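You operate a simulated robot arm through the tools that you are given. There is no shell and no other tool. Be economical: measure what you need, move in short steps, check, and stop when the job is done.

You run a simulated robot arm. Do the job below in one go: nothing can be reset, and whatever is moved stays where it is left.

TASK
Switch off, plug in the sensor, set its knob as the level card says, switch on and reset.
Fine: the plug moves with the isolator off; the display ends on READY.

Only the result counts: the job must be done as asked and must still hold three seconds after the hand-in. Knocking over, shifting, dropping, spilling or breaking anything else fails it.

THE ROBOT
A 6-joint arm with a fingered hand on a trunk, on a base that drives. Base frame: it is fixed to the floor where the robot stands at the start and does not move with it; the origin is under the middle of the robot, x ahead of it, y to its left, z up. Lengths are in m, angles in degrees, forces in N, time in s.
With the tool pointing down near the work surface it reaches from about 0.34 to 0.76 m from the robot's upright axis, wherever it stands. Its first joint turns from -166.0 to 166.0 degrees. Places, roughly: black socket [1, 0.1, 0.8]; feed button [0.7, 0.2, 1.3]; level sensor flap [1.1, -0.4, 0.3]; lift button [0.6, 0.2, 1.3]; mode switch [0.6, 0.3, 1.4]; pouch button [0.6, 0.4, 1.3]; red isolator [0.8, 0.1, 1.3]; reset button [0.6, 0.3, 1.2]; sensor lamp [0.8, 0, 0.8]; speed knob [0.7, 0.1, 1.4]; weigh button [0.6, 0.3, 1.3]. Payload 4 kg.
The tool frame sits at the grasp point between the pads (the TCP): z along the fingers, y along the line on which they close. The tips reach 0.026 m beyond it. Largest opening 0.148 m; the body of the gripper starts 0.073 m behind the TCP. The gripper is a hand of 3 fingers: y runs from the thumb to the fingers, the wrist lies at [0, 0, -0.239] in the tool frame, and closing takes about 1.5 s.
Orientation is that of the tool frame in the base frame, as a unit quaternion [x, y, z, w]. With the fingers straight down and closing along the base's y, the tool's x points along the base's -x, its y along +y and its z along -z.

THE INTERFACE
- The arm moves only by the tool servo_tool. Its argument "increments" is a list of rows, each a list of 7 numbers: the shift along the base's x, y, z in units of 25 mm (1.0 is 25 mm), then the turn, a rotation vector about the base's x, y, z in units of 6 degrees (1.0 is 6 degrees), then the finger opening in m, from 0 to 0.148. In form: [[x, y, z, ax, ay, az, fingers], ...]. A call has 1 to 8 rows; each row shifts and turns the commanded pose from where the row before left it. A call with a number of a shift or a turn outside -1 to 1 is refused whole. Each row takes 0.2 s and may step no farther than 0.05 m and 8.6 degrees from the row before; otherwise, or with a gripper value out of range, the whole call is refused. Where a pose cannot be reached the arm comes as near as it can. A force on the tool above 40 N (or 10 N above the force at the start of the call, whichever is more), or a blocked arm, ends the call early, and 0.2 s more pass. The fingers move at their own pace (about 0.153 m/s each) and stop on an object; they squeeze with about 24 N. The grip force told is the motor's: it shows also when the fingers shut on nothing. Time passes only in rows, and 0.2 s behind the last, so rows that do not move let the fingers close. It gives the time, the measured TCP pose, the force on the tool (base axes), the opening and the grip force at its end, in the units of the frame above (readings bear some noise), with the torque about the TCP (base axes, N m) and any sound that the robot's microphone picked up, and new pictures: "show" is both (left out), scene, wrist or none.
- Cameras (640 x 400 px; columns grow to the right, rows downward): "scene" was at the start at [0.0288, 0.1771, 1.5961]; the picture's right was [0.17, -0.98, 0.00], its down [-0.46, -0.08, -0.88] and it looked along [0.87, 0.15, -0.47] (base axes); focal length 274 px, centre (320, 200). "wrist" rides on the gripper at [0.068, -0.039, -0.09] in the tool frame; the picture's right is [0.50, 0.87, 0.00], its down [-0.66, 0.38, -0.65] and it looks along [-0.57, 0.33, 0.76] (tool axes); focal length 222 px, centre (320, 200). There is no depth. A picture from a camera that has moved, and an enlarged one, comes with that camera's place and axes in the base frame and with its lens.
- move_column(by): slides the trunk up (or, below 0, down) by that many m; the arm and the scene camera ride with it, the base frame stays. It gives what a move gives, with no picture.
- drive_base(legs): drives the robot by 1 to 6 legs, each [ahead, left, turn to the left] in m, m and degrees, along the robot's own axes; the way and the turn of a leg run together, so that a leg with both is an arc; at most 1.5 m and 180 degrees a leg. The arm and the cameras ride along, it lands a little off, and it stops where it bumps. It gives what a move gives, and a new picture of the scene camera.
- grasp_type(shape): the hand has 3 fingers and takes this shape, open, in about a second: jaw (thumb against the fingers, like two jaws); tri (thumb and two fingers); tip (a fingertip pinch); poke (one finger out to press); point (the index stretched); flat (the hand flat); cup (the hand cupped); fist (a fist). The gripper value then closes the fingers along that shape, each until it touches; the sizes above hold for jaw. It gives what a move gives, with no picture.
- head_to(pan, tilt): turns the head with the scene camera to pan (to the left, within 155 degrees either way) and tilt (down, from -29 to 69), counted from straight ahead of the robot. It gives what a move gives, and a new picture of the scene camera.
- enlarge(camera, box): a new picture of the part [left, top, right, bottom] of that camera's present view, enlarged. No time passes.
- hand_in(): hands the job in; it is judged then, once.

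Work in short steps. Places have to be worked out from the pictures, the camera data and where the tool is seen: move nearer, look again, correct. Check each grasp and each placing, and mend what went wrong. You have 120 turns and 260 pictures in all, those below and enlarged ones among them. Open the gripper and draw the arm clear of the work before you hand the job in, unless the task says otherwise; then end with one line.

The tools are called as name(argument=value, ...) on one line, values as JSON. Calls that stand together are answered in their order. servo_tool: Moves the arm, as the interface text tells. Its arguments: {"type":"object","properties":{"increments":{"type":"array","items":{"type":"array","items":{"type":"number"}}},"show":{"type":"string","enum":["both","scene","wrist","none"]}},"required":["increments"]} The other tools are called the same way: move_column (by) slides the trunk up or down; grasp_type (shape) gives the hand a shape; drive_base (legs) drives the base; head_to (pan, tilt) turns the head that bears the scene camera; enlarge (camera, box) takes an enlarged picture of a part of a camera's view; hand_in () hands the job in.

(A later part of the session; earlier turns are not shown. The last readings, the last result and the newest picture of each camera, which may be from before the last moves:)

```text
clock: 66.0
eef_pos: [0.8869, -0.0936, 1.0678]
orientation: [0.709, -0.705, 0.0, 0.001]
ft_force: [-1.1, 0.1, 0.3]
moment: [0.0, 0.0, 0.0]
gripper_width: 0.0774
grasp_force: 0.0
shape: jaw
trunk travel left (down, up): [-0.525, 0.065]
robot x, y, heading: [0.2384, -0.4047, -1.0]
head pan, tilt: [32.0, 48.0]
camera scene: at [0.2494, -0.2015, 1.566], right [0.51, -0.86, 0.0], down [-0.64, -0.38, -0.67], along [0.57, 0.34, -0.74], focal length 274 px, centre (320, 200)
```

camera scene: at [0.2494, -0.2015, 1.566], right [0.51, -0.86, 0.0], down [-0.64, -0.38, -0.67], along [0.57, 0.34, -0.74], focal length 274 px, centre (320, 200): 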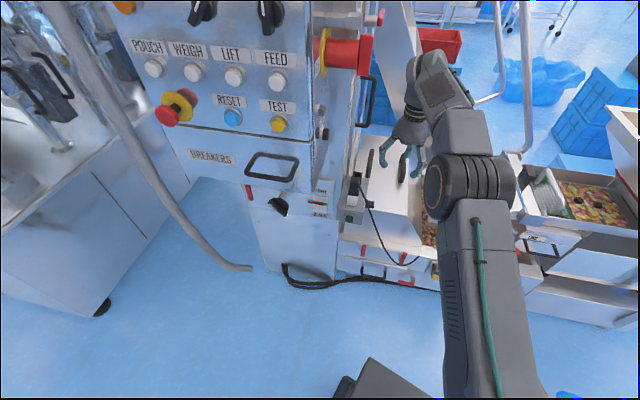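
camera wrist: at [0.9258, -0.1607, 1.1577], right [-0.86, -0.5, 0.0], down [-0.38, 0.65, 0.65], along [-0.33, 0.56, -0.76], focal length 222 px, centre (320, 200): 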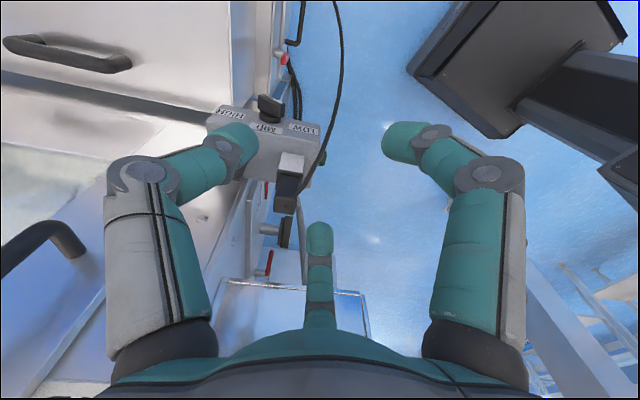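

The socket is beyond reach from here. I draw the arm in and drive ahead 0.2 m.

servo_tool(increments=[[-1, 0, 0, 0, 0, 0, 0.08], [-1, 0, 0, 0, 0, 0, 0.08], [-1, 0, 0, 0, 0, 0, 0.08], [-1, -0.5, 0, 0, 0, 0, 0.08], [-1, -0.5, 0, 0, 0, 0, 0.08], [-1, -0.5, 0, 0, 0, 0, 0.08], [-0.5, -0.5, 0, 0, 0, 0, 0.08]], show="none")

drive_base(legs=[[0.2, 0, 1]])

```text
clock: 67.6
eef_pos: [0.842, -0.1279, 1.1415]
orientation: [0.709, -0.705, -0.001, 0.002]
ft_force: [-0.2, 0.2, 0.5]
moment: [0.02, 0.0, 0.01]
gripper_width: 0.0775
grasp_force: 0.1
shape: jaw
out of reach, approached as far as the arm can: row 1, 2, 3, 4, 5, 6, 7
trunk travel left (down, up): [-0.525, 0.065]
robot x, y, heading: [0.2381, -0.4052, -0.9]
head pan, tilt: [32.0, 48.0]
```

```text
clock: 69.2
eef_pos: [1.0384, -0.1186, 1.141]
orientation: [0.716, -0.698, 0.0, 0.002]
ft_force: [0.8, -0.1, 0.4]
moment: [0.0, 0.02, -0.02]
gripper_width: 0.0775
grasp_force: 0.1
shape: jaw
trunk travel left (down, up): [-0.525, 0.065]
robot x, y, heading: [0.4436, -0.4048, -0.2]
head pan, tilt: [32.0, 48.0]
camera scene: at [0.446, -0.2034, 1.5659], right [0.53, -0.85, 0.0], down [-0.63, -0.39, -0.67], along [0.57, 0.35, -0.74], focal length 274 px, centre (320, 200)
```

scene: 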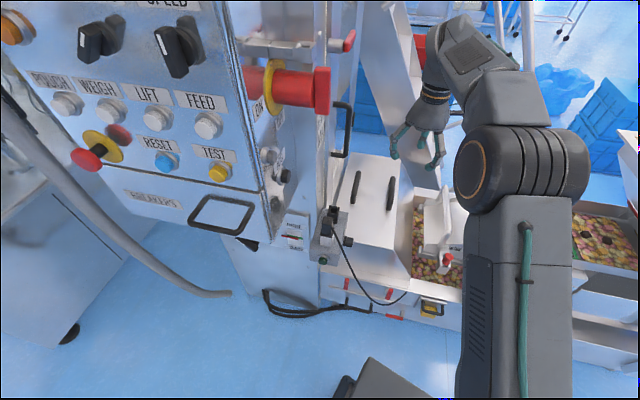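

Check pose control here: step toward the plug (x −, y +).

servo_tool(increments=[[0, 0, 0, 0, 0, -0.1, 0.08], [0, 0, 0, 0, 0, 0, 0.08]], show="none")

servo_tool(increments=[[-1, 0, 0, 0, 0, 0, 0.08], [-1, 0, 0, 0, 0, 0, 0.08], [-1, 0, 0, 0, 0, 0, 0.08], [0, 0, 0, 0, 0, 0, 0.08]])

```text
clock: 69.8
eef_pos: [1.0364, -0.1181, 1.1417]
orientation: [0.713, -0.701, -0.002, 0.004]
ft_force: [-0.1, 0.4, -0.1]
moment: [-0.04, 0.04, 0.01]
gripper_width: 0.0775
grasp_force: 0.1
shape: jaw
trunk travel left (down, up): [-0.525, 0.065]
robot x, y, heading: [0.438, -0.4083, 0.0]
head pan, tilt: [32.0, 48.0]
```

```text
clock: 70.8
eef_pos: [1.0062, -0.122, 1.1788]
orientation: [0.714, -0.701, -0.003, 0.005]
ft_force: [0.2, -0.1, -0.8]
moment: [0.01, -0.01, 0.04]
gripper_width: 0.0776
grasp_force: 0.1
shape: jaw
out of reach, approached as far as the arm can: row 1, 2, 3
trunk travel left (down, up): [-0.525, 0.065]
robot x, y, heading: [0.4396, -0.4062, -0.0]
head pan, tilt: [32.0, 48.0]
camera scene: at [0.4454, -0.2035, 1.566], right [0.53, -0.85, 0.0], down [-0.63, -0.39, -0.67], along [0.57, 0.35, -0.74], focal length 274 px, centre (320, 200)
camera wrist: at [1.0481, -0.1891, 1.2682], right [-0.86, -0.52, 0.01], down [-0.38, 0.65, 0.66], along [-0.34, 0.56, -0.76], focal length 222 px, centre (320, 200)
```

scene: 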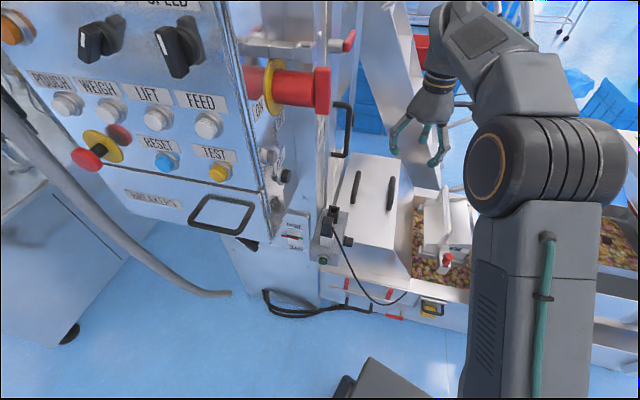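
wrist: 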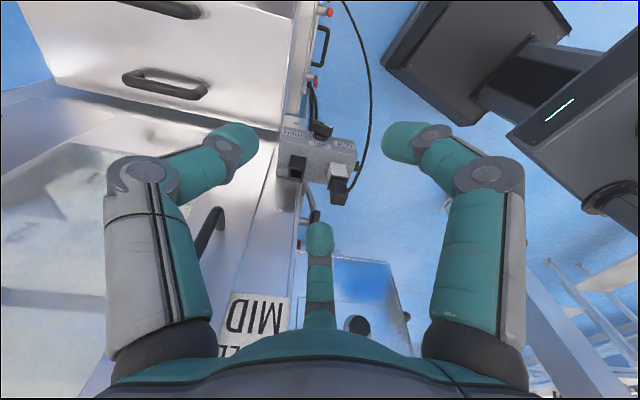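

The socket and plug are seen well now; the arm's last joint is evidently wound to its limit. I unwind it by turning the tool +360° about the vertical in free space.

servo_tool(increments=[[0, -0.6, 0, 0, 0, 1, 0.08], [0, -0.6, 0, 0, 0, 1, 0.08], [0, -0.6, 0, 0, 0, 1, 0.08], [0, -0.6, 0, 0, 0, 1, 0.08], [0, -0.6, 0, 0, 0, 1, 0.08], [0, -0.6, 0, 0, 0, 1, 0.08], [0, 0, 0, 0, 0, 1, 0.08], [0, 0, 0, 0, 0, 1, 0.08]], show="none")

servo_tool(increments=[[0, 0, 0, 0, 0, 1, 0.08], [0, 0, 0, 0, 0, 1, 0.08], [0, 0, 0, 0, 0, 1, 0.08], [0, 0, 0, 0, 0, 1, 0.08], [0, 0, 0, 0, 0, 1, 0.08], [0, 0, 0, 0, 0, 1, 0.08], [0, 0, 0, 0, 0, 1, 0.08], [0, 0, 0, 0, 0, 1, 0.08]], show="scene")

```text
clock: 72.6
eef_pos: [1.0064, -0.2124, 1.1796]
orientation: [0.937, -0.35, 0.0, 0.001]
ft_force: [0.4, -0.2, 0.5]
moment: [0.01, 0.0, 0.01]
gripper_width: 0.0774
grasp_force: 0.0
shape: jaw
trunk travel left (down, up): [-0.525, 0.065]
robot x, y, heading: [0.4432, -0.408, -0.0]
head pan, tilt: [32.0, 48.0]
```

```text
clock: 74.4
eef_pos: [1.0076, -0.2126, 1.1787]
orientation: [0.998, 0.061, 0.001, 0.001]
ft_force: [0.0, -0.4, -0.5]
moment: [0.0, 0.03, 0.0]
gripper_width: 0.0773
grasp_force: 0.1
shape: jaw
trunk travel left (down, up): [-0.525, 0.065]
robot x, y, heading: [0.4397, -0.4075, -0.1]
head pan, tilt: [32.0, 48.0]
camera scene: at [0.4456, -0.2035, 1.566], right [0.53, -0.85, 0.0], down [-0.63, -0.39, -0.67], along [0.57, 0.35, -0.74], focal length 274 px, centre (320, 200)
```

scene: 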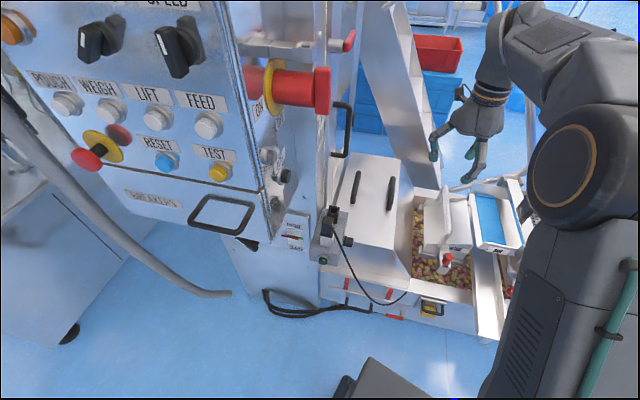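

servo_tool(increments=[[-0.5, 0, 0, 0, 0, 1, 0.08], [-0.5, 0, 0, 0, 0, 1, 0.08], [-0.5, 0, 0, 0, 0, 1, 0.08], [-0.5, 0, 0, 0, 0, 1, 0.08], [-0.5, 0, 0, 0, 0, 1, 0.08], [-0.5, 0, 0, 0, 0, 1, 0.08], [-0.5, 0, 0, 0, 0, 1, 0.08], [-0.5, 0, 0, 0, 0, 1, 0.08]], show="none")

servo_tool(increments=[[0, 0, 0, 0, 0, 1, 0.08], [0, 0, 0, 0, 0, 1, 0.08], [0, 0, 0, 0, 0, 1, 0.08], [0, 0, 0, 0, 0, 1, 0.08], [0, 0, 0, 0, 0, 1, 0.08], [0, 0, 0, 0, 0, 1, 0.08], [0, 0, 0, 0, 0, 1, 0.08], [0, 0, 0, 0, 0, 1, 0.08]], show="none")

servo_tool(increments=[[0, 0, 0, 0, 0, 1, 0.08], [0, 0, 0, 0, 0, 1, 0.08], [0, 0, 0, 0, 0, 1, 0.08], [0, 0, 0, 0, 0, 1, 0.08], [0, 0, 0, 0, 0, 1, 0.08], [0, 0, 0, 0, 0, 1, 0.08], [0, 0, 0, 0, 0, 1, 0.08], [0, 0, 0, 0, 0, 1, 0.08]], show="none")

servo_tool(increments=[[0, 0, 0, 0, 0, 1, 0.08], [0, 0, 0, 0, 0, 1, 0.08], [0, 0, 0, 0, 0, 1, 0.08], [0, 0, 0, 0, 0, 1, 0.08], [0, 0, 0, 0, 0, 1, 0.08], [0, 0, 0, 0, 0, 1, 0.08], [0, 0, 0, 0, 0, 1, 0.08], [0, 0, 0, 0, 0, 1, 0.08]], show="none")

servo_tool(increments=[[0, 0, 0, 0, 0, 1, 0.08], [0, 0, 0, 0, 0, 1, 0.08], [0, 0, 0, 0, 0, 1, 0.08], [0, 0, 0, 0, 0, 1, 0.08], [0, 0, 0, 0, 0, 1, 0.08], [0, 0, 0, 0, 0, 1, 0.08], [0, 0, 0, 0, 0, 1, 0.08], [0, 0, 0, 0, 0, 1, 0.08]])

```text
clock: 76.2
eef_pos: [0.9078, -0.2127, 1.1786]
orientation: [0.887, 0.461, 0.001, 0.002]
ft_force: [0.5, 0.6, 0.8]
moment: [0.02, 0.01, -0.01]
gripper_width: 0.0774
grasp_force: 0.0
shape: jaw
trunk travel left (down, up): [-0.525, 0.065]
robot x, y, heading: [0.4444, -0.408, 0.0]
head pan, tilt: [32.0, 48.0]
```

```text
clock: 78.0
eef_pos: [0.9091, -0.2126, 1.1788]
orientation: [0.623, 0.782, 0.002, 0.001]
ft_force: [-0.5, -0.3, 0.7]
moment: [0.03, 0.03, 0.0]
gripper_width: 0.0774
grasp_force: 0.0
shape: jaw
trunk travel left (down, up): [-0.525, 0.065]
robot x, y, heading: [0.4395, -0.4051, -0.0]
head pan, tilt: [32.0, 48.0]
```

```text
clock: 79.8
eef_pos: [0.9065, -0.2143, 1.1786]
orientation: [0.25, 0.968, 0.002, 0.0]
ft_force: [-0.7, -0.5, 0.3]
moment: [0.05, 0.0, 0.03]
gripper_width: 0.0776
grasp_force: 0.1
shape: jaw
trunk travel left (down, up): [-0.525, 0.065]
robot x, y, heading: [0.4388, -0.4115, -0.0]
head pan, tilt: [32.0, 48.0]
```

```text
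clock: 81.6
eef_pos: [0.9066, -0.2116, 1.1784]
orientation: [-0.165, 0.986, 0.002, -0.001]
ft_force: [-1.1, 0.0, 0.8]
moment: [0.01, -0.01, 0.0]
gripper_width: 0.0773
grasp_force: 0.0
shape: jaw
trunk travel left (down, up): [-0.525, 0.065]
robot x, y, heading: [0.4364, -0.4061, -0.1]
head pan, tilt: [32.0, 48.0]
```

```text
clock: 83.4
eef_pos: [0.9066, -0.2131, 1.1788]
orientation: [-0.552, 0.834, 0.0, -0.001]
ft_force: [0.0, 0.3, 0.3]
moment: [0.03, -0.01, -0.02]
gripper_width: 0.0774
grasp_force: 0.1
shape: jaw
trunk travel left (down, up): [-0.525, 0.065]
robot x, y, heading: [0.4412, -0.4056, 0.1]
head pan, tilt: [32.0, 48.0]
camera scene: at [0.4455, -0.2035, 1.566], right [0.53, -0.85, 0.0], down [-0.63, -0.39, -0.67], along [0.57, 0.35, -0.74], focal length 274 px, centre (320, 200)
camera wrist: at [0.9169, -0.2902, 1.269], right [-0.99, -0.12, 0.0], down [-0.09, 0.75, 0.65], along [-0.08, 0.65, -0.76], focal length 222 px, centre (320, 200)
```

scene: 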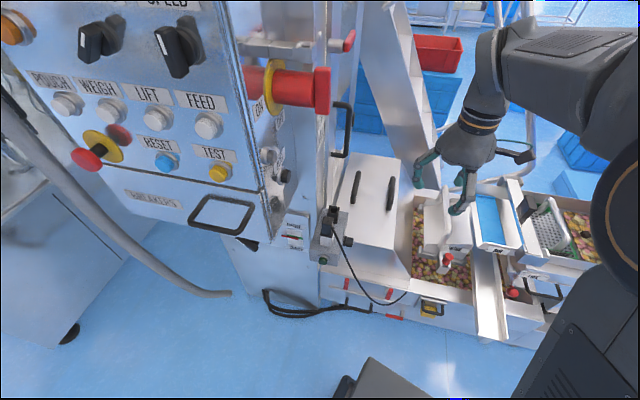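
wrist: 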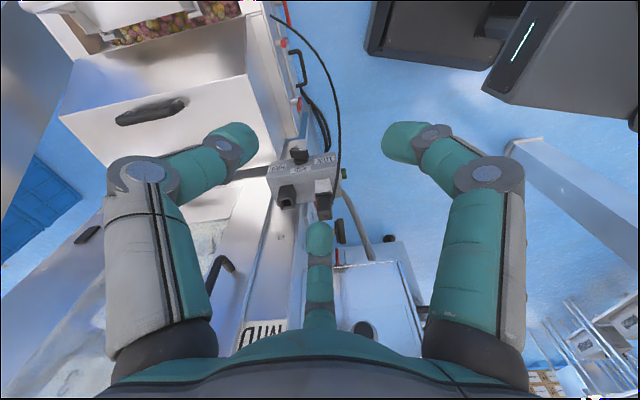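

servo_tool(increments=[[0, 0.75, -0.4, 0, 0, 0.96, 0.08], [0, 0.75, -0.4, 0, 0, 0.96, 0.08], [0, 0.75, -0.4, 0, 0, 0.96, 0.08], [0, 0.75, -0.4, 0, 0, 0.95, 0.08], [0, 0.75, -0.4, 0, 0, 0, 0.08], [0, 0.75, -0.4, 0, 0, 0, 0.08], [0, 0.75, -0.4, 0, 0, 0, 0.08], [0, 0, 0, 0, 0, 0, 0.08]])

enlarge(camera="wrist", box=[200, 60, 400, 200])

enlarge(camera="scene", box=[290, 180, 430, 290])

```text
clock: 85.2
eef_pos: [0.9078, -0.0803, 1.1088]
orientation: [-0.706, 0.709, 0.001, -0.002]
ft_force: [-0.5, 0.8, 0.6]
moment: [-0.05, -0.02, 0.05]
gripper_width: 0.0774
grasp_force: 0.0
shape: jaw
trunk travel left (down, up): [-0.525, 0.065]
robot x, y, heading: [0.4407, -0.4033, -0.1]
head pan, tilt: [32.0, 48.0]
camera scene: at [0.4456, -0.2033, 1.5659], right [0.53, -0.85, 0.0], down [-0.63, -0.39, -0.67], along [0.57, 0.35, -0.74], focal length 274 px, centre (320, 200)
camera wrist: at [0.9461, -0.1475, 1.1991], right [-0.87, -0.5, 0.0], down [-0.37, 0.66, 0.65], along [-0.33, 0.57, -0.76], focal length 222 px, centre (320, 200)
```

scene: 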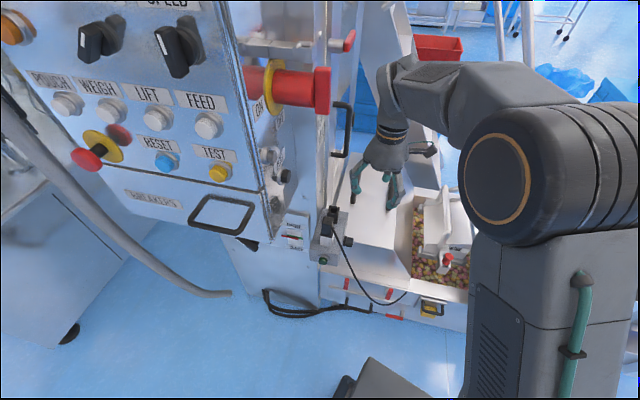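
wrist: 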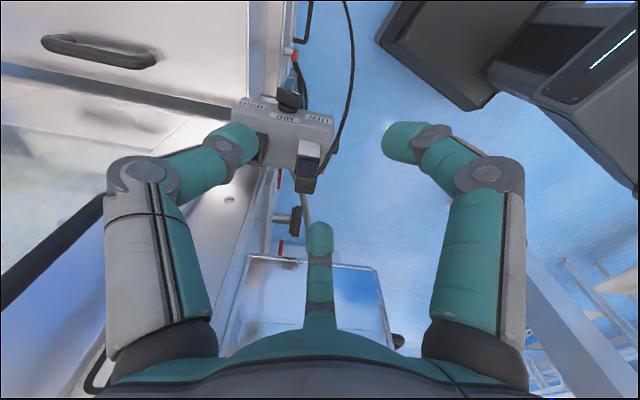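

```text
2.86 times, centred on (300, 130) of wrist
camera zoom: at [0.9461, -0.1475, 1.1991], right [-0.87, -0.5, 0.0], down [-0.37, 0.66, 0.65], along [-0.33, 0.57, -0.76], focal length 635 px, centre (377, 400)
```

zoom: 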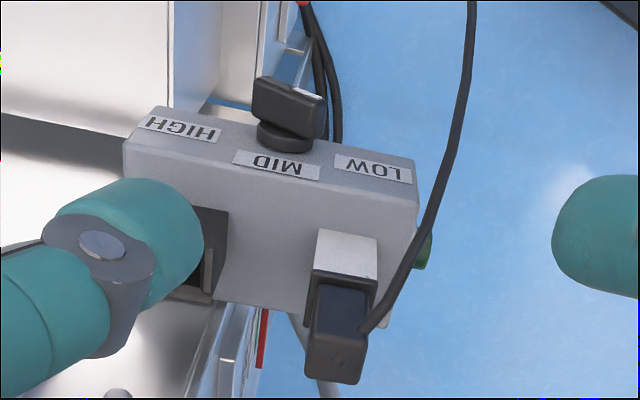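

```text
3.64 times, centred on (360, 235) of scene
camera zoom: at [0.4456, -0.2033, 1.5659], right [0.53, -0.85, 0.0], down [-0.63, -0.39, -0.67], along [0.57, 0.35, -0.74], focal length 995 px, centre (174, 73)
```

zoom: 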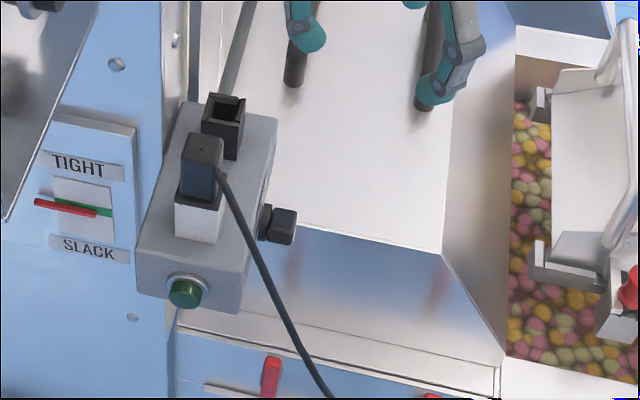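

Plug top is at (0.868,0.029,0.947), socket about (0.955,0.058,0.888); the knob's white mark is toward LOW. I descend in front (−y) of the plug, then slide in at fingertip height.

servo_tool(increments=[[-0.4, 0, -0.9, 0, 0, 0, 0.08], [-0.4, 0, -0.9, 0, 0, 0, 0.08], [-0.4, 0, -0.9, 0, 0, 0, 0.08], [-0.4, 0, -0.9, 0, 0, 0, 0.08], [0, 0, -0.9, 0, 0, 0, 0.08], [0, 0, -0.9, 0, 0, 0, 0.08], [0, 0, 0, 0, 0, 0, 0.08]])

enlarge(camera="scene", box=[290, 150, 430, 260])

```text
clock: 86.8
eef_pos: [0.866, -0.083, 0.9736]
orientation: [-0.706, 0.708, 0.001, -0.002]
ft_force: [-0.3, -0.2, 0.1]
moment: [0.01, 0.0, 0.0]
gripper_width: 0.0775
grasp_force: 0.0
shape: jaw
trunk travel left (down, up): [-0.525, 0.065]
robot x, y, heading: [0.4434, -0.4077, -0.2]
head pan, tilt: [32.0, 48.0]
camera scene: at [0.4456, -0.2034, 1.5659], right [0.53, -0.85, 0.0], down [-0.63, -0.39, -0.67], along [0.57, 0.35, -0.74], focal length 274 px, centre (320, 200)
camera wrist: at [0.9057, -0.1494, 1.0638], right [-0.87, -0.5, 0.0], down [-0.37, 0.66, 0.65], along [-0.33, 0.57, -0.76], focal length 222 px, centre (320, 200)
```

scene: 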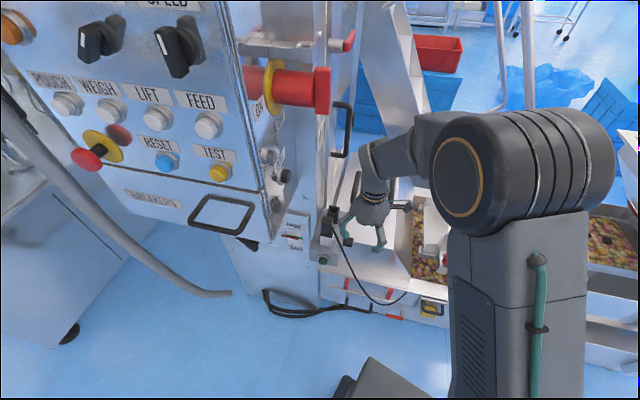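
wrist: 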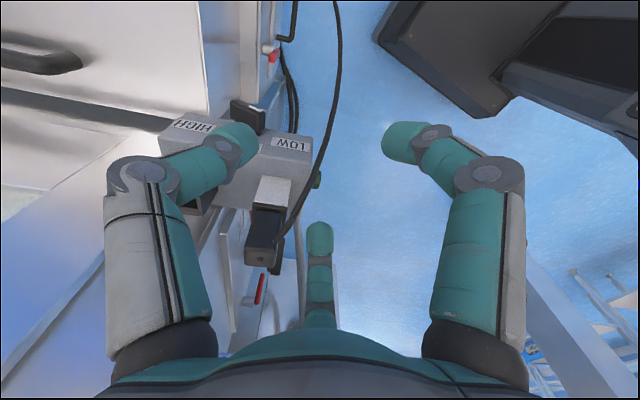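

```text
3.64 times, centred on (360, 205) of scene
camera zoom: at [0.4456, -0.2034, 1.5659], right [0.53, -0.85, 0.0], down [-0.63, -0.39, -0.67], along [0.57, 0.35, -0.74], focal length 995 px, centre (174, 182)
```

zoom: 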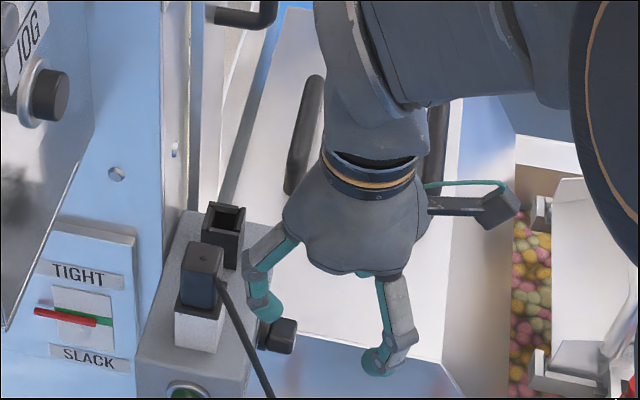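

I now understand the finger layout (thumb opposite two spread fingers) and that a door handle sits above the socket, so a tilted approach (45°, fingers pointing down and toward +y) is needed, with thumb at −x. I back off, spin −180° and tilt.

servo_tool(increments=[[0, -0.6, 0.7, 0, 0, -1, 0.06], [0, -0.6, 0.7, 0, 0, -1, 0.06], [0, -0.6, 0.7, 0, 0, -1, 0.06], [0, -0.6, 0.7, 0, 0, -1, 0.06], [0, -0.6, 0.7, 0, 0, -1, 0.06], [0, -0.6, 0.7, 0, 0, -1, 0.06], [0, -0.6, 0.7, 0, 0, -1, 0.06], [0, 0, 0, 0, 0, -1, 0.06]], show="none")

servo_tool(increments=[[0, 0, 0, 0, 0, -1, 0.06], [0, 0, 0, 0, 0, -1, 0.06], [0, 0, 0, 0, 0, -1, 0.06], [0, 0, 0, 0, 0, -1, 0.06], [0, 0, 0, 0, 0, -1, 0.06], [0, 0, 0, 0, 0, -1, 0.06], [0, 0, 0, 0, 0, -1, 0.06], [0, 0, 0, 0, 0, -1, 0.06]], show="none")

servo_tool(increments=[[0, 0, 0, 0, 0, -1, 0.06], [0, 0, 0, 0, 0, -1, 0.06], [0, 0, 0, 0, 0, -1, 0.06], [0, 0, 0, 0, 0, -1, 0.06], [0, 0, 0, 0, 0, -1, 0.06], [0, 0, 0, 0, 0, -1, 0.06], [0, 0, 0, 0, 0, -1, 0.06], [0, 0, 0, 0, 0, -1, 0.06]], show="none")

servo_tool(increments=[[0, 0, 0, 0, 0, -1, 0.06], [0, 0, 0, 0, 0, -1, 0.06], [0, 0, 0, 0, 0, -1, 0.06], [0, 0, 0, 0, 0, -1, 0.06], [0, 0, 0, 0, 0, -1, 0.06], [0, 0, 0, 0, 0, -1, 0.06], [0, 0, 0, 0, 0, 0, 0.06]])

```text
clock: 88.6
eef_pos: [0.8682, -0.1865, 1.0966]
orientation: [-0.356, 0.935, 0.002, -0.001]
ft_force: [0.2, 0.6, -0.9]
moment: [0.02, 0.01, 0.03]
gripper_width: 0.0577
grasp_force: 0.1
shape: jaw
trunk travel left (down, up): [-0.525, 0.065]
robot x, y, heading: [0.4409, -0.4079, -0.0]
head pan, tilt: [32.0, 48.0]
```

```text
clock: 90.4
eef_pos: [0.8671, -0.187, 1.0948]
orientation: [0.055, 0.998, 0.002, 0.0]
ft_force: [-0.4, -0.2, -0.3]
moment: [-0.02, 0.04, -0.01]
gripper_width: 0.0579
grasp_force: 0.0
shape: jaw
trunk travel left (down, up): [-0.525, 0.065]
robot x, y, heading: [0.4418, -0.4053, -0.2]
head pan, tilt: [32.0, 48.0]
```

```text
clock: 92.2
eef_pos: [0.8668, -0.1871, 1.0962]
orientation: [0.457, 0.89, 0.002, 0.0]
ft_force: [-1.3, 0.1, 0.0]
moment: [-0.01, -0.03, 0.04]
gripper_width: 0.0577
grasp_force: 0.1
shape: jaw
trunk travel left (down, up): [-0.525, 0.065]
robot x, y, heading: [0.4399, -0.4107, -0.1]
head pan, tilt: [32.0, 48.0]
```

```text
clock: 93.8
eef_pos: [0.8677, -0.1871, 1.0968]
orientation: [0.708, 0.706, 0.003, 0.001]
ft_force: [-0.2, 0.4, 0.0]
moment: [-0.01, -0.01, 0.01]
gripper_width: 0.0577
grasp_force: 0.0
shape: jaw
trunk travel left (down, up): [-0.525, 0.065]
robot x, y, heading: [0.4421, -0.4071, -0.1]
head pan, tilt: [32.0, 48.0]
camera scene: at [0.4455, -0.2035, 1.566], right [0.53, -0.85, 0.0], down [-0.63, -0.39, -0.67], along [0.57, 0.35, -0.74], focal length 274 px, centre (320, 200)
camera wrist: at [0.8286, -0.1185, 1.1866], right [0.87, 0.5, 0.0], down [0.37, -0.66, 0.65], along [0.33, -0.57, -0.76], focal length 222 px, centre (320, 200)
```

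scene: 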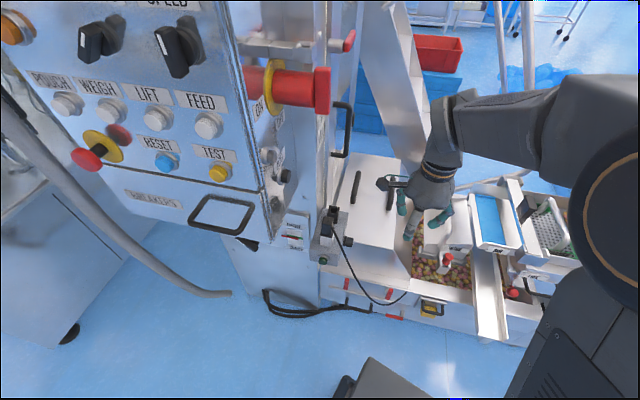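
wrist: 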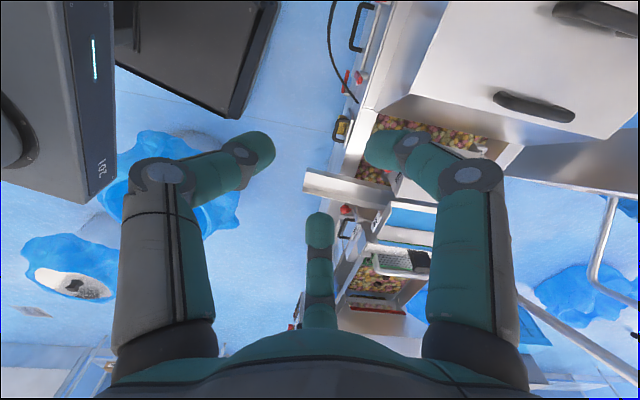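

servo_tool(increments=[[0, 0, 0, 0.94, 0, 0, 0.06], [0, 0, 0, 0.94, 0, 0, 0.06], [0, 0, 0, 0.94, 0, 0, 0.06], [0, 0, 0, 0.94, 0, 0, 0.06], [0, 0, 0, 0.94, 0, 0, 0.06], [0, 0, 0, 0.94, 0, 0, 0.06], [0, 0, 0, 0.94, 0, 0, 0.06], [0, 0, 0, 0.94, 0, 0, 0.06]], show="none")

servo_tool(increments=[[0, 1, 0, 0, 0, 0, 0.06], [0, 1, 0, 0, 0, 0, 0.06], [0, 1, 0, 0, 0, 0, 0.06], [0, 1, 0, 0, 0, 0, 0.06], [0, 0, 0, 0, 0, 0, 0.06]])

```text
clock: 95.6
eef_pos: [0.867, -0.1864, 1.0962]
orientation: [0.654, 0.651, 0.273, -0.271]
ft_force: [-0.2, 0.2, 0.5]
moment: [0.01, 0.02, 0.02]
gripper_width: 0.058
grasp_force: 0.1
shape: jaw
trunk travel left (down, up): [-0.525, 0.065]
robot x, y, heading: [0.438, -0.4045, 0.1]
head pan, tilt: [32.0, 48.0]
```

```text
clock: 96.8
eef_pos: [0.8659, -0.0874, 1.0963]
orientation: [0.655, 0.651, 0.273, -0.271]
ft_force: [-0.4, 0.1, 0.3]
moment: [0.0, -0.01, -0.01]
gripper_width: 0.0579
grasp_force: 0.1
shape: jaw
trunk travel left (down, up): [-0.525, 0.065]
robot x, y, heading: [0.436, -0.4062, -0.1]
head pan, tilt: [32.0, 48.0]
camera scene: at [0.4455, -0.2033, 1.5659], right [0.53, -0.85, 0.0], down [-0.63, -0.39, -0.67], along [0.57, 0.35, -0.74], focal length 274 px, centre (320, 200)
camera wrist: at [0.8276, -0.1032, 1.2084], right [0.87, 0.35, 0.36], down [0.37, -0.93, 0.0], along [0.33, 0.14, -0.93], focal length 222 px, centre (320, 200)
```

scene: 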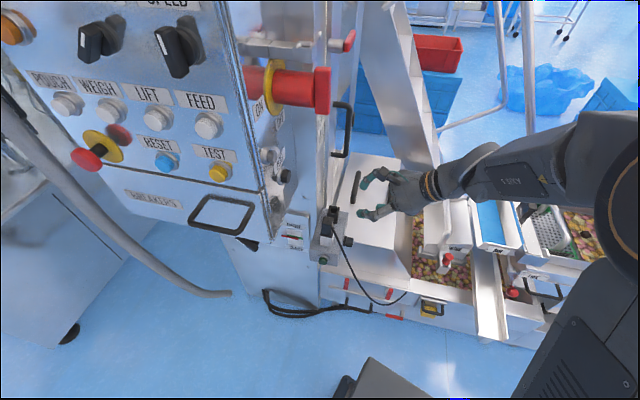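
wrist: 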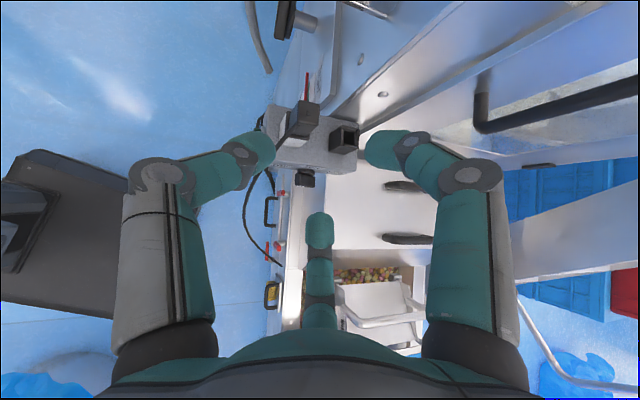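

Excellent view of plug and socket. I zoom in to locate both.

enlarge(camera="wrist", box=[230, 60, 430, 200])

enlarge(camera="scene", box=[310, 190, 380, 260])

```text
2.86 times, centred on (330, 130) of wrist
camera zoom: at [0.8276, -0.1032, 1.2084], right [0.87, 0.35, 0.36], down [0.37, -0.93, 0.0], along [0.33, 0.14, -0.93], focal length 635 px, centre (291, 400)
```

zoom: 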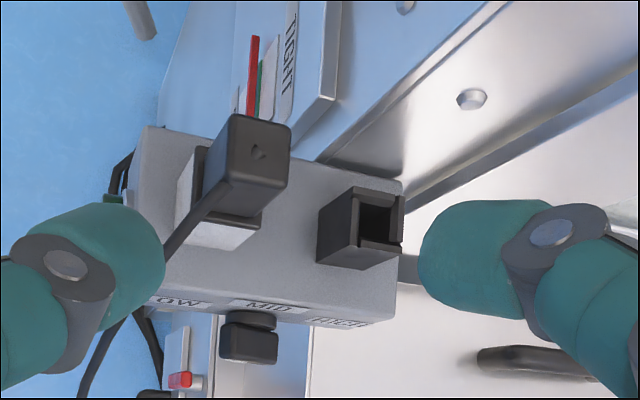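

```text
5.71 times, centred on (345, 225) of scene
camera zoom: at [0.4455, -0.2033, 1.5659], right [0.53, -0.85, 0.0], down [-0.63, -0.39, -0.67], along [0.57, 0.35, -0.74], focal length 1564 px, centre (177, 57)
```

zoom: 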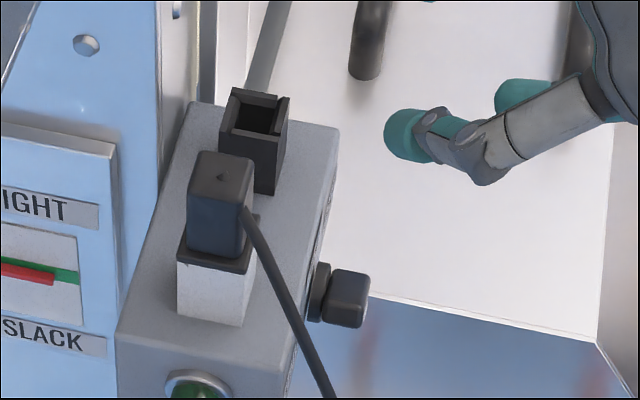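

Plug confirmed at (0.867,0.029), top z 0.947; socket ≈ (0.950,0.050), rim z ≈ 0.893. I come in along the finger direction to straddle the plug.

servo_tool(increments=[[0.04, 0.1, -0.9, 0, 0, 0, 0.06], [0, 0.1, -0.8, 0, 0, 0, 0.06], [0, 0.9, -0.9, 0, 0, 0, 0.06], [0, 0.9, -0.9, 0, 0, 0, 0.06], [0, 0.9, -0.9, 0, 0, 0, 0.06], [0, 0, 0, 0, 0, 0, 0.06]])

enlarge(camera="wrist", box=[220, 20, 420, 160])

enlarge(camera="scene", box=[310, 170, 410, 250])

```text
clock: 98.2
eef_pos: [0.8697, -0.0132, 0.9862]
orientation: [0.654, 0.651, 0.272, -0.271]
ft_force: [-1.8, 0.7, 1.2]
moment: [0.01, 0.0, -0.02]
gripper_width: 0.0579
grasp_force: 0.1
shape: jaw
trunk travel left (down, up): [-0.525, 0.065]
robot x, y, heading: [0.4429, -0.4046, -0.2]
head pan, tilt: [32.0, 48.0]
camera scene: at [0.4457, -0.2032, 1.5659], right [0.53, -0.85, 0.0], down [-0.63, -0.39, -0.67], along [0.57, 0.35, -0.74], focal length 274 px, centre (320, 200)
camera wrist: at [0.8307, -0.0295, 1.0973], right [0.87, 0.35, 0.36], down [0.37, -0.93, 0.0], along [0.33, 0.14, -0.93], focal length 222 px, centre (320, 200)
```

scene: 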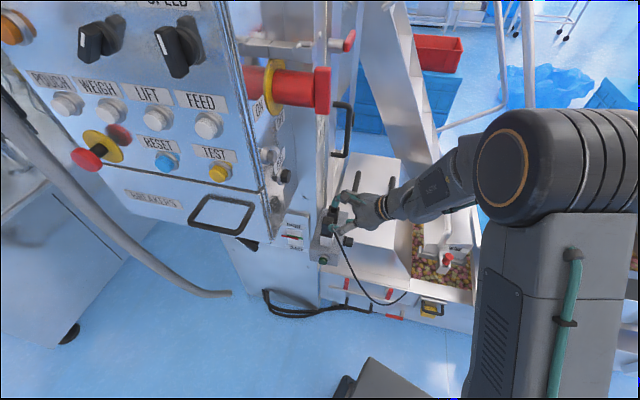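
wrist: 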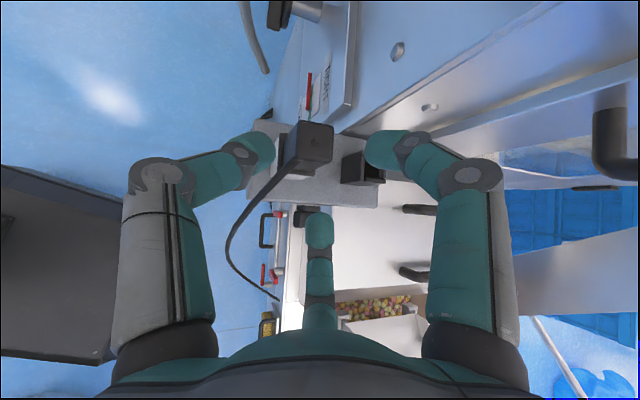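

```text
2.86 times, centred on (320, 90) of wrist
camera zoom: at [0.8307, -0.0295, 1.0973], right [0.87, 0.35, 0.36], down [0.37, -0.93, 0.0], along [0.33, 0.14, -0.93], focal length 635 px, centre (320, 514)
```

zoom: 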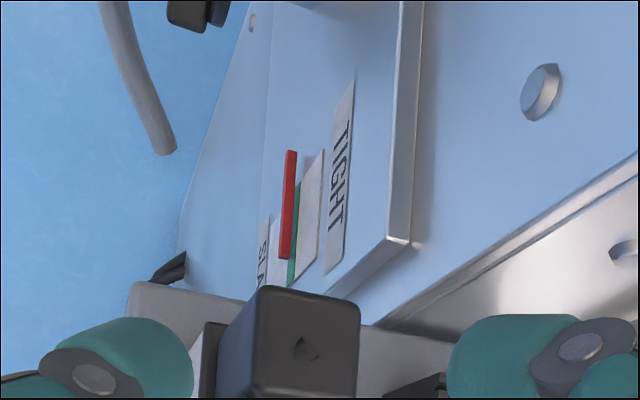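

```text
5.00 times, centred on (360, 210) of scene
camera zoom: at [0.4457, -0.2032, 1.5659], right [0.53, -0.85, 0.0], down [-0.63, -0.39, -0.67], along [0.57, 0.35, -0.74], focal length 1368 px, centre (120, 150)
```

zoom: 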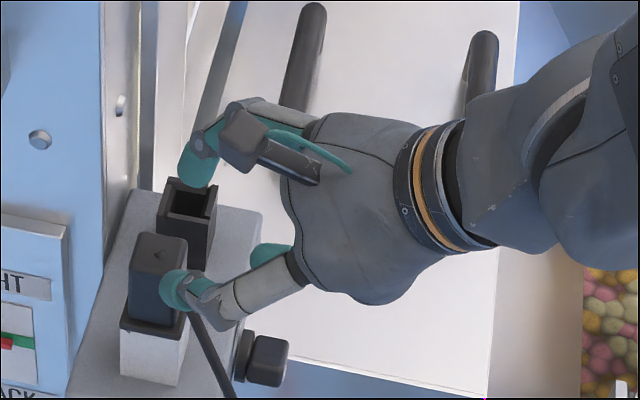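

Continue in to straddle the plug, then close.

servo_tool(increments=[[-0.06, 0.85, -0.95, 0, 0, 0, 0.06], [-0.06, 0.85, -0.95, 0, 0, 0, 0.06], [0, 0, 0, 0, 0, 0, 0.06]])

enlarge(camera="scene", box=[310, 170, 410, 250])

```text
clock: 99.0
eef_pos: [0.8655, 0.0285, 0.938]
orientation: [0.653, 0.651, 0.273, -0.272]
ft_force: [0.0, 0.2, 0.6]
moment: [0.01, -0.01, 0.01]
gripper_width: 0.0578
grasp_force: 0.0
shape: jaw
trunk travel left (down, up): [-0.525, 0.065]
robot x, y, heading: [0.4398, -0.4053, -0.1]
head pan, tilt: [32.0, 48.0]
camera scene: at [0.4456, -0.2032, 1.5659], right [0.53, -0.85, 0.0], down [-0.63, -0.39, -0.67], along [0.57, 0.35, -0.74], focal length 274 px, centre (320, 200)
camera wrist: at [0.8273, 0.0124, 1.0498], right [0.87, 0.35, 0.36], down [0.37, -0.93, 0.0], along [0.33, 0.14, -0.93], focal length 222 px, centre (320, 200)
```

scene: 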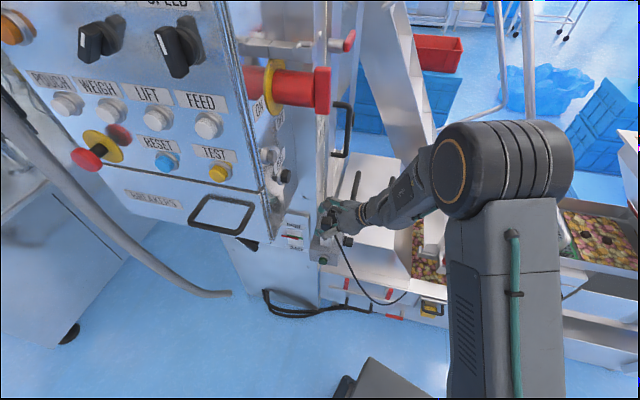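
wrist: 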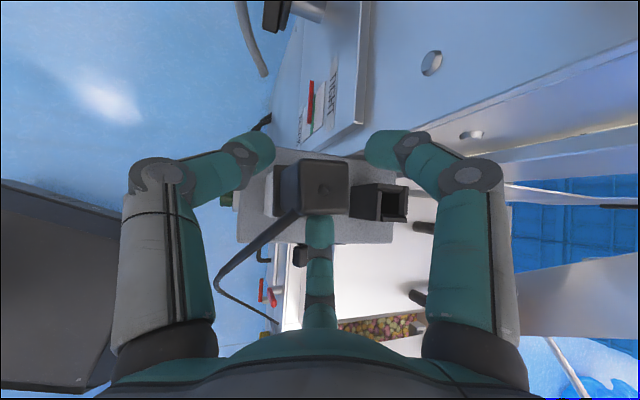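

```text
5.00 times, centred on (360, 210) of scene
camera zoom: at [0.4456, -0.2032, 1.5659], right [0.53, -0.85, 0.0], down [-0.63, -0.39, -0.67], along [0.57, 0.35, -0.74], focal length 1368 px, centre (120, 150)
```

zoom: 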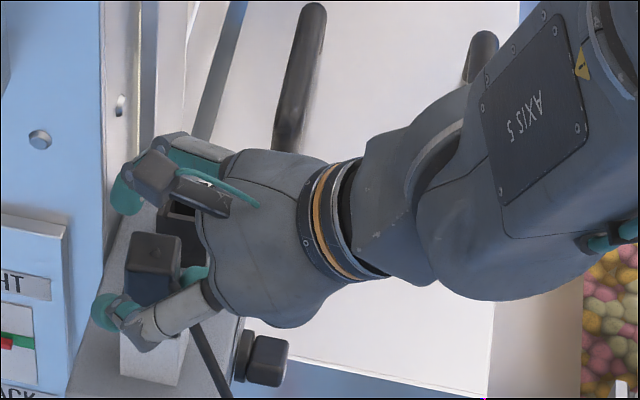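

Plug is between thumb and fingers. Close.

servo_tool(increments=[[0, 0, 0, 0, 0, 0, 0.04], [0, 0, 0, 0, 0, 0, 0.02], [0, 0, 0, 0, 0, 0, 0.0], [0, 0, 0, 0, 0, 0, 0.0], [0, 0, 0, 0, 0, 0, 0.0], [0, 0, 0, 0, 0, 0, 0.0]], show="wrist")

enlarge(camera="wrist", box=[240, 120, 440, 260])

enlarge(camera="scene", box=[310, 170, 410, 250])

```text
clock: 100.4
eef_pos: [0.8667, 0.0267, 0.9379]
orientation: [0.654, 0.651, 0.273, -0.272]
ft_force: [5.1, -17.3, 1.6]
moment: [-1.0, -0.31, 0.05]
gripper_width: 0.036
grasp_force: 24.1
shape: tri
trunk travel left (down, up): [-0.525, 0.065]
robot x, y, heading: [0.4399, -0.4094, 0.0]
head pan, tilt: [32.0, 48.0]
camera wrist: at [0.8278, 0.0104, 1.0503], right [0.87, 0.35, 0.36], down [0.37, -0.93, -0.01], along [0.33, 0.14, -0.93], focal length 222 px, centre (320, 200)
```

wrist: 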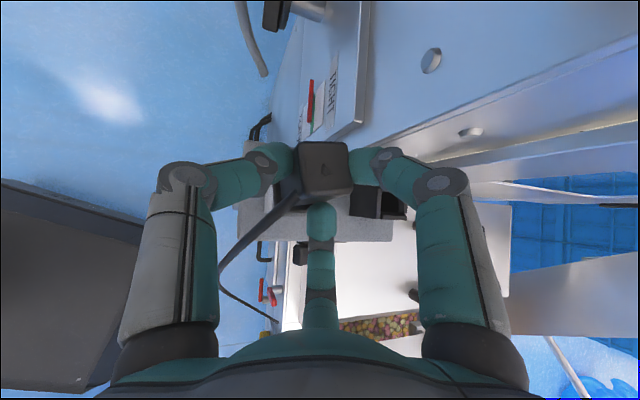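

```text
2.86 times, centred on (340, 190) of wrist
camera zoom: at [0.8278, 0.0104, 1.0503], right [0.87, 0.35, 0.36], down [0.37, -0.93, -0.01], along [0.33, 0.14, -0.93], focal length 635 px, centre (263, 229)
```

zoom: 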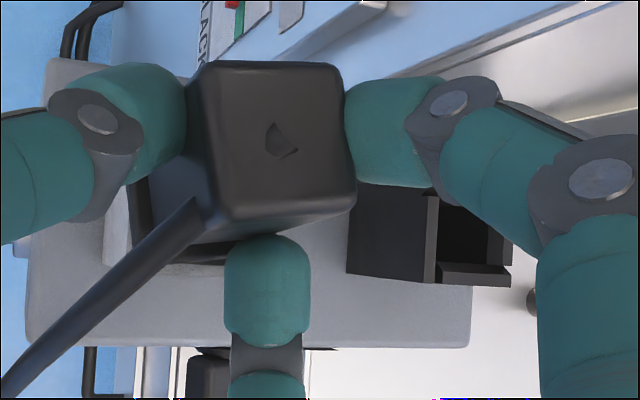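

```text
5.00 times, centred on (360, 210) of scene
camera zoom: at [0.446, -0.2055, 1.5662], right [0.53, -0.85, 0.0], down [-0.63, -0.39, -0.67], along [0.57, 0.35, -0.74], focal length 1368 px, centre (120, 150)
```

zoom: 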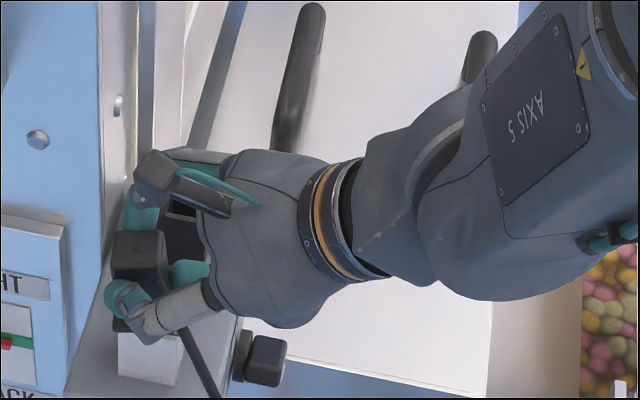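

Gripped by three fingers; the hand pushes the plug a bit toward +y (17 N). I ease back a few mm and then lift straight up gently.

servo_tool(increments=[[0, -0.15, 0, 0, 0, 0, 0], [0, 0, 0, 0, 0, 0, 0]], show="none")

servo_tool(increments=[[0, 0, 0.3, 0, 0, 0, 0], [0, 0, 0.3, 0, 0, 0, 0], [0, 0, 0.3, 0, 0, 0, 0], [0, 0, 0, 0, 0, 0, 0]], show="wrist")

enlarge(camera="scene", box=[310, 170, 410, 250])

enlarge(camera="wrist", box=[240, 120, 440, 260])

```text
clock: 101.0
eef_pos: [0.8663, 0.0239, 0.9383]
orientation: [0.654, 0.651, 0.273, -0.273]
ft_force: [5.1, -9.0, 0.1]
moment: [-0.56, -0.25, -0.03]
gripper_width: 0.0352
grasp_force: 24.1
shape: tri
trunk travel left (down, up): [-0.525, 0.065]
robot x, y, heading: [0.4391, -0.4077, -0.2]
head pan, tilt: [32.0, 48.0]
```

```text
clock: 102.0
eef_pos: [0.8666, 0.024, 0.9615]
orientation: [0.654, 0.651, 0.272, -0.271]
ft_force: [1.5, -6.1, 0.0]
moment: [-0.58, -0.14, 0.0]
gripper_width: 0.0353
grasp_force: 23.6
shape: tri
trunk travel left (down, up): [-0.525, 0.065]
robot x, y, heading: [0.4367, -0.4066, -0.2]
head pan, tilt: [32.0, 48.0]
camera wrist: at [0.8273, 0.0071, 1.0732], right [0.87, 0.35, 0.36], down [0.37, -0.93, -0.01], along [0.33, 0.14, -0.93], focal length 222 px, centre (320, 200)
```

wrist: 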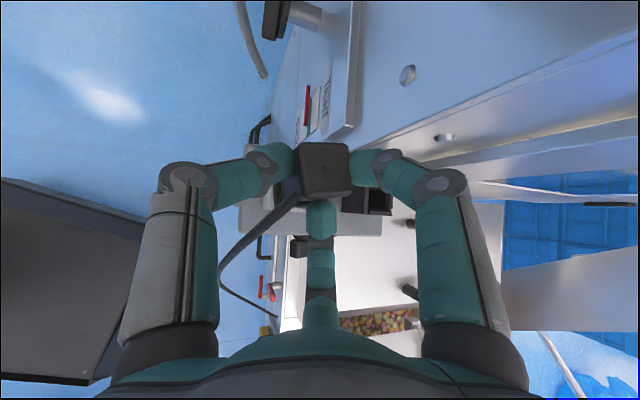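

```text
5.00 times, centred on (360, 210) of scene
camera zoom: at [0.4457, -0.2042, 1.5661], right [0.53, -0.85, 0.0], down [-0.63, -0.39, -0.67], along [0.57, 0.35, -0.74], focal length 1368 px, centre (120, 150)
```

zoom: 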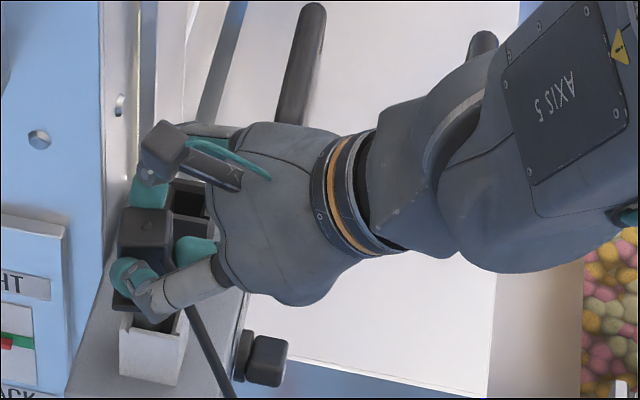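

```text
2.86 times, centred on (340, 190) of wrist
camera zoom: at [0.8273, 0.0071, 1.0732], right [0.87, 0.35, 0.36], down [0.37, -0.93, -0.01], along [0.33, 0.14, -0.93], focal length 635 px, centre (263, 229)
```

zoom: 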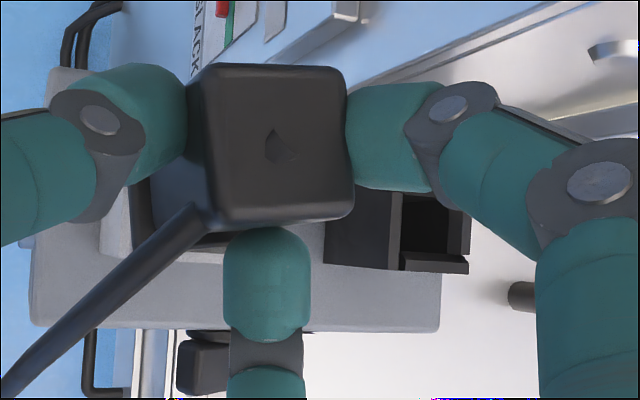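

The plug lifts out of its holder. I raise it further and inspect.

servo_tool(increments=[[0, 0, 0.5, 0, 0, 0, 0], [0, 0, 0.5, 0, 0, 0, 0], [0, 0, 0.5, 0, 0, 0, 0], [0, 0, 0.5, 0, 0, 0, 0], [0, 0, 0, 0, 0, 0, 0]])

enlarge(camera="scene", box=[310, 160, 410, 240])

enlarge(camera="wrist", box=[240, 120, 440, 260])

```text
clock: 103.2
eef_pos: [0.8653, 0.0249, 1.0094]
orientation: [0.654, 0.652, 0.272, -0.271]
ft_force: [0.1, 0.6, -1.7]
moment: [-0.04, 0.02, -0.01]
gripper_width: 0.0311
grasp_force: 24.0
shape: tri
trunk travel left (down, up): [-0.525, 0.065]
robot x, y, heading: [0.4398, -0.4089, -0.3]
head pan, tilt: [32.0, 48.0]
camera scene: at [0.4455, -0.2035, 1.566], right [0.53, -0.85, 0.0], down [-0.63, -0.39, -0.67], along [0.57, 0.35, -0.74], focal length 274 px, centre (320, 200)
camera wrist: at [0.8266, 0.0089, 1.1216], right [0.87, 0.35, 0.36], down [0.37, -0.93, 0.0], along [0.33, 0.14, -0.93], focal length 222 px, centre (320, 200)
```

scene: 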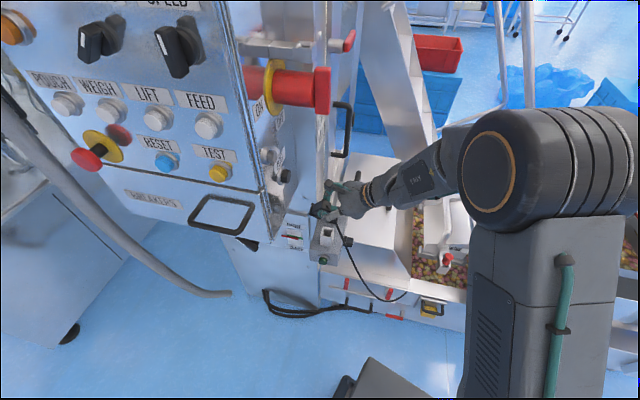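
wrist: 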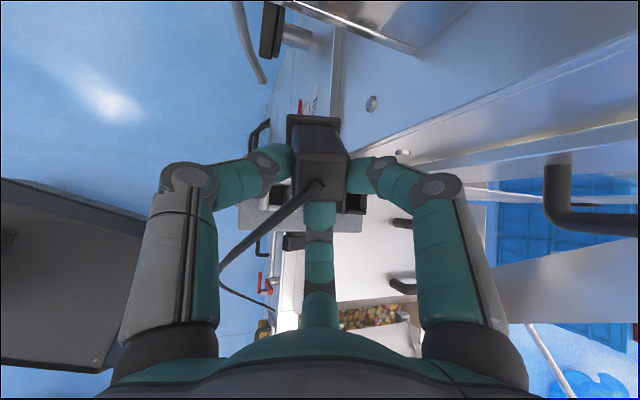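

```text
5.00 times, centred on (360, 200) of scene
camera zoom: at [0.4455, -0.2035, 1.566], right [0.53, -0.85, 0.0], down [-0.63, -0.39, -0.67], along [0.57, 0.35, -0.74], focal length 1368 px, centre (120, 200)
```

zoom: 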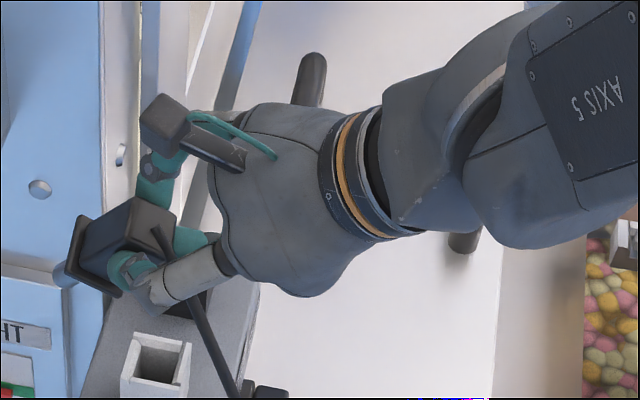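

```text
2.86 times, centred on (340, 190) of wrist
camera zoom: at [0.8266, 0.0089, 1.1216], right [0.87, 0.35, 0.36], down [0.37, -0.93, 0.0], along [0.33, 0.14, -0.93], focal length 635 px, centre (263, 229)
```

zoom: 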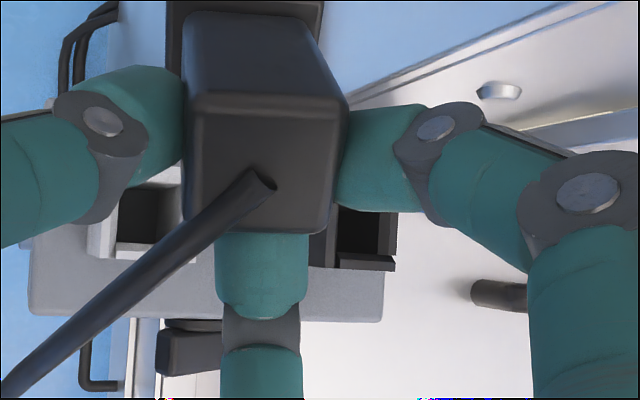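

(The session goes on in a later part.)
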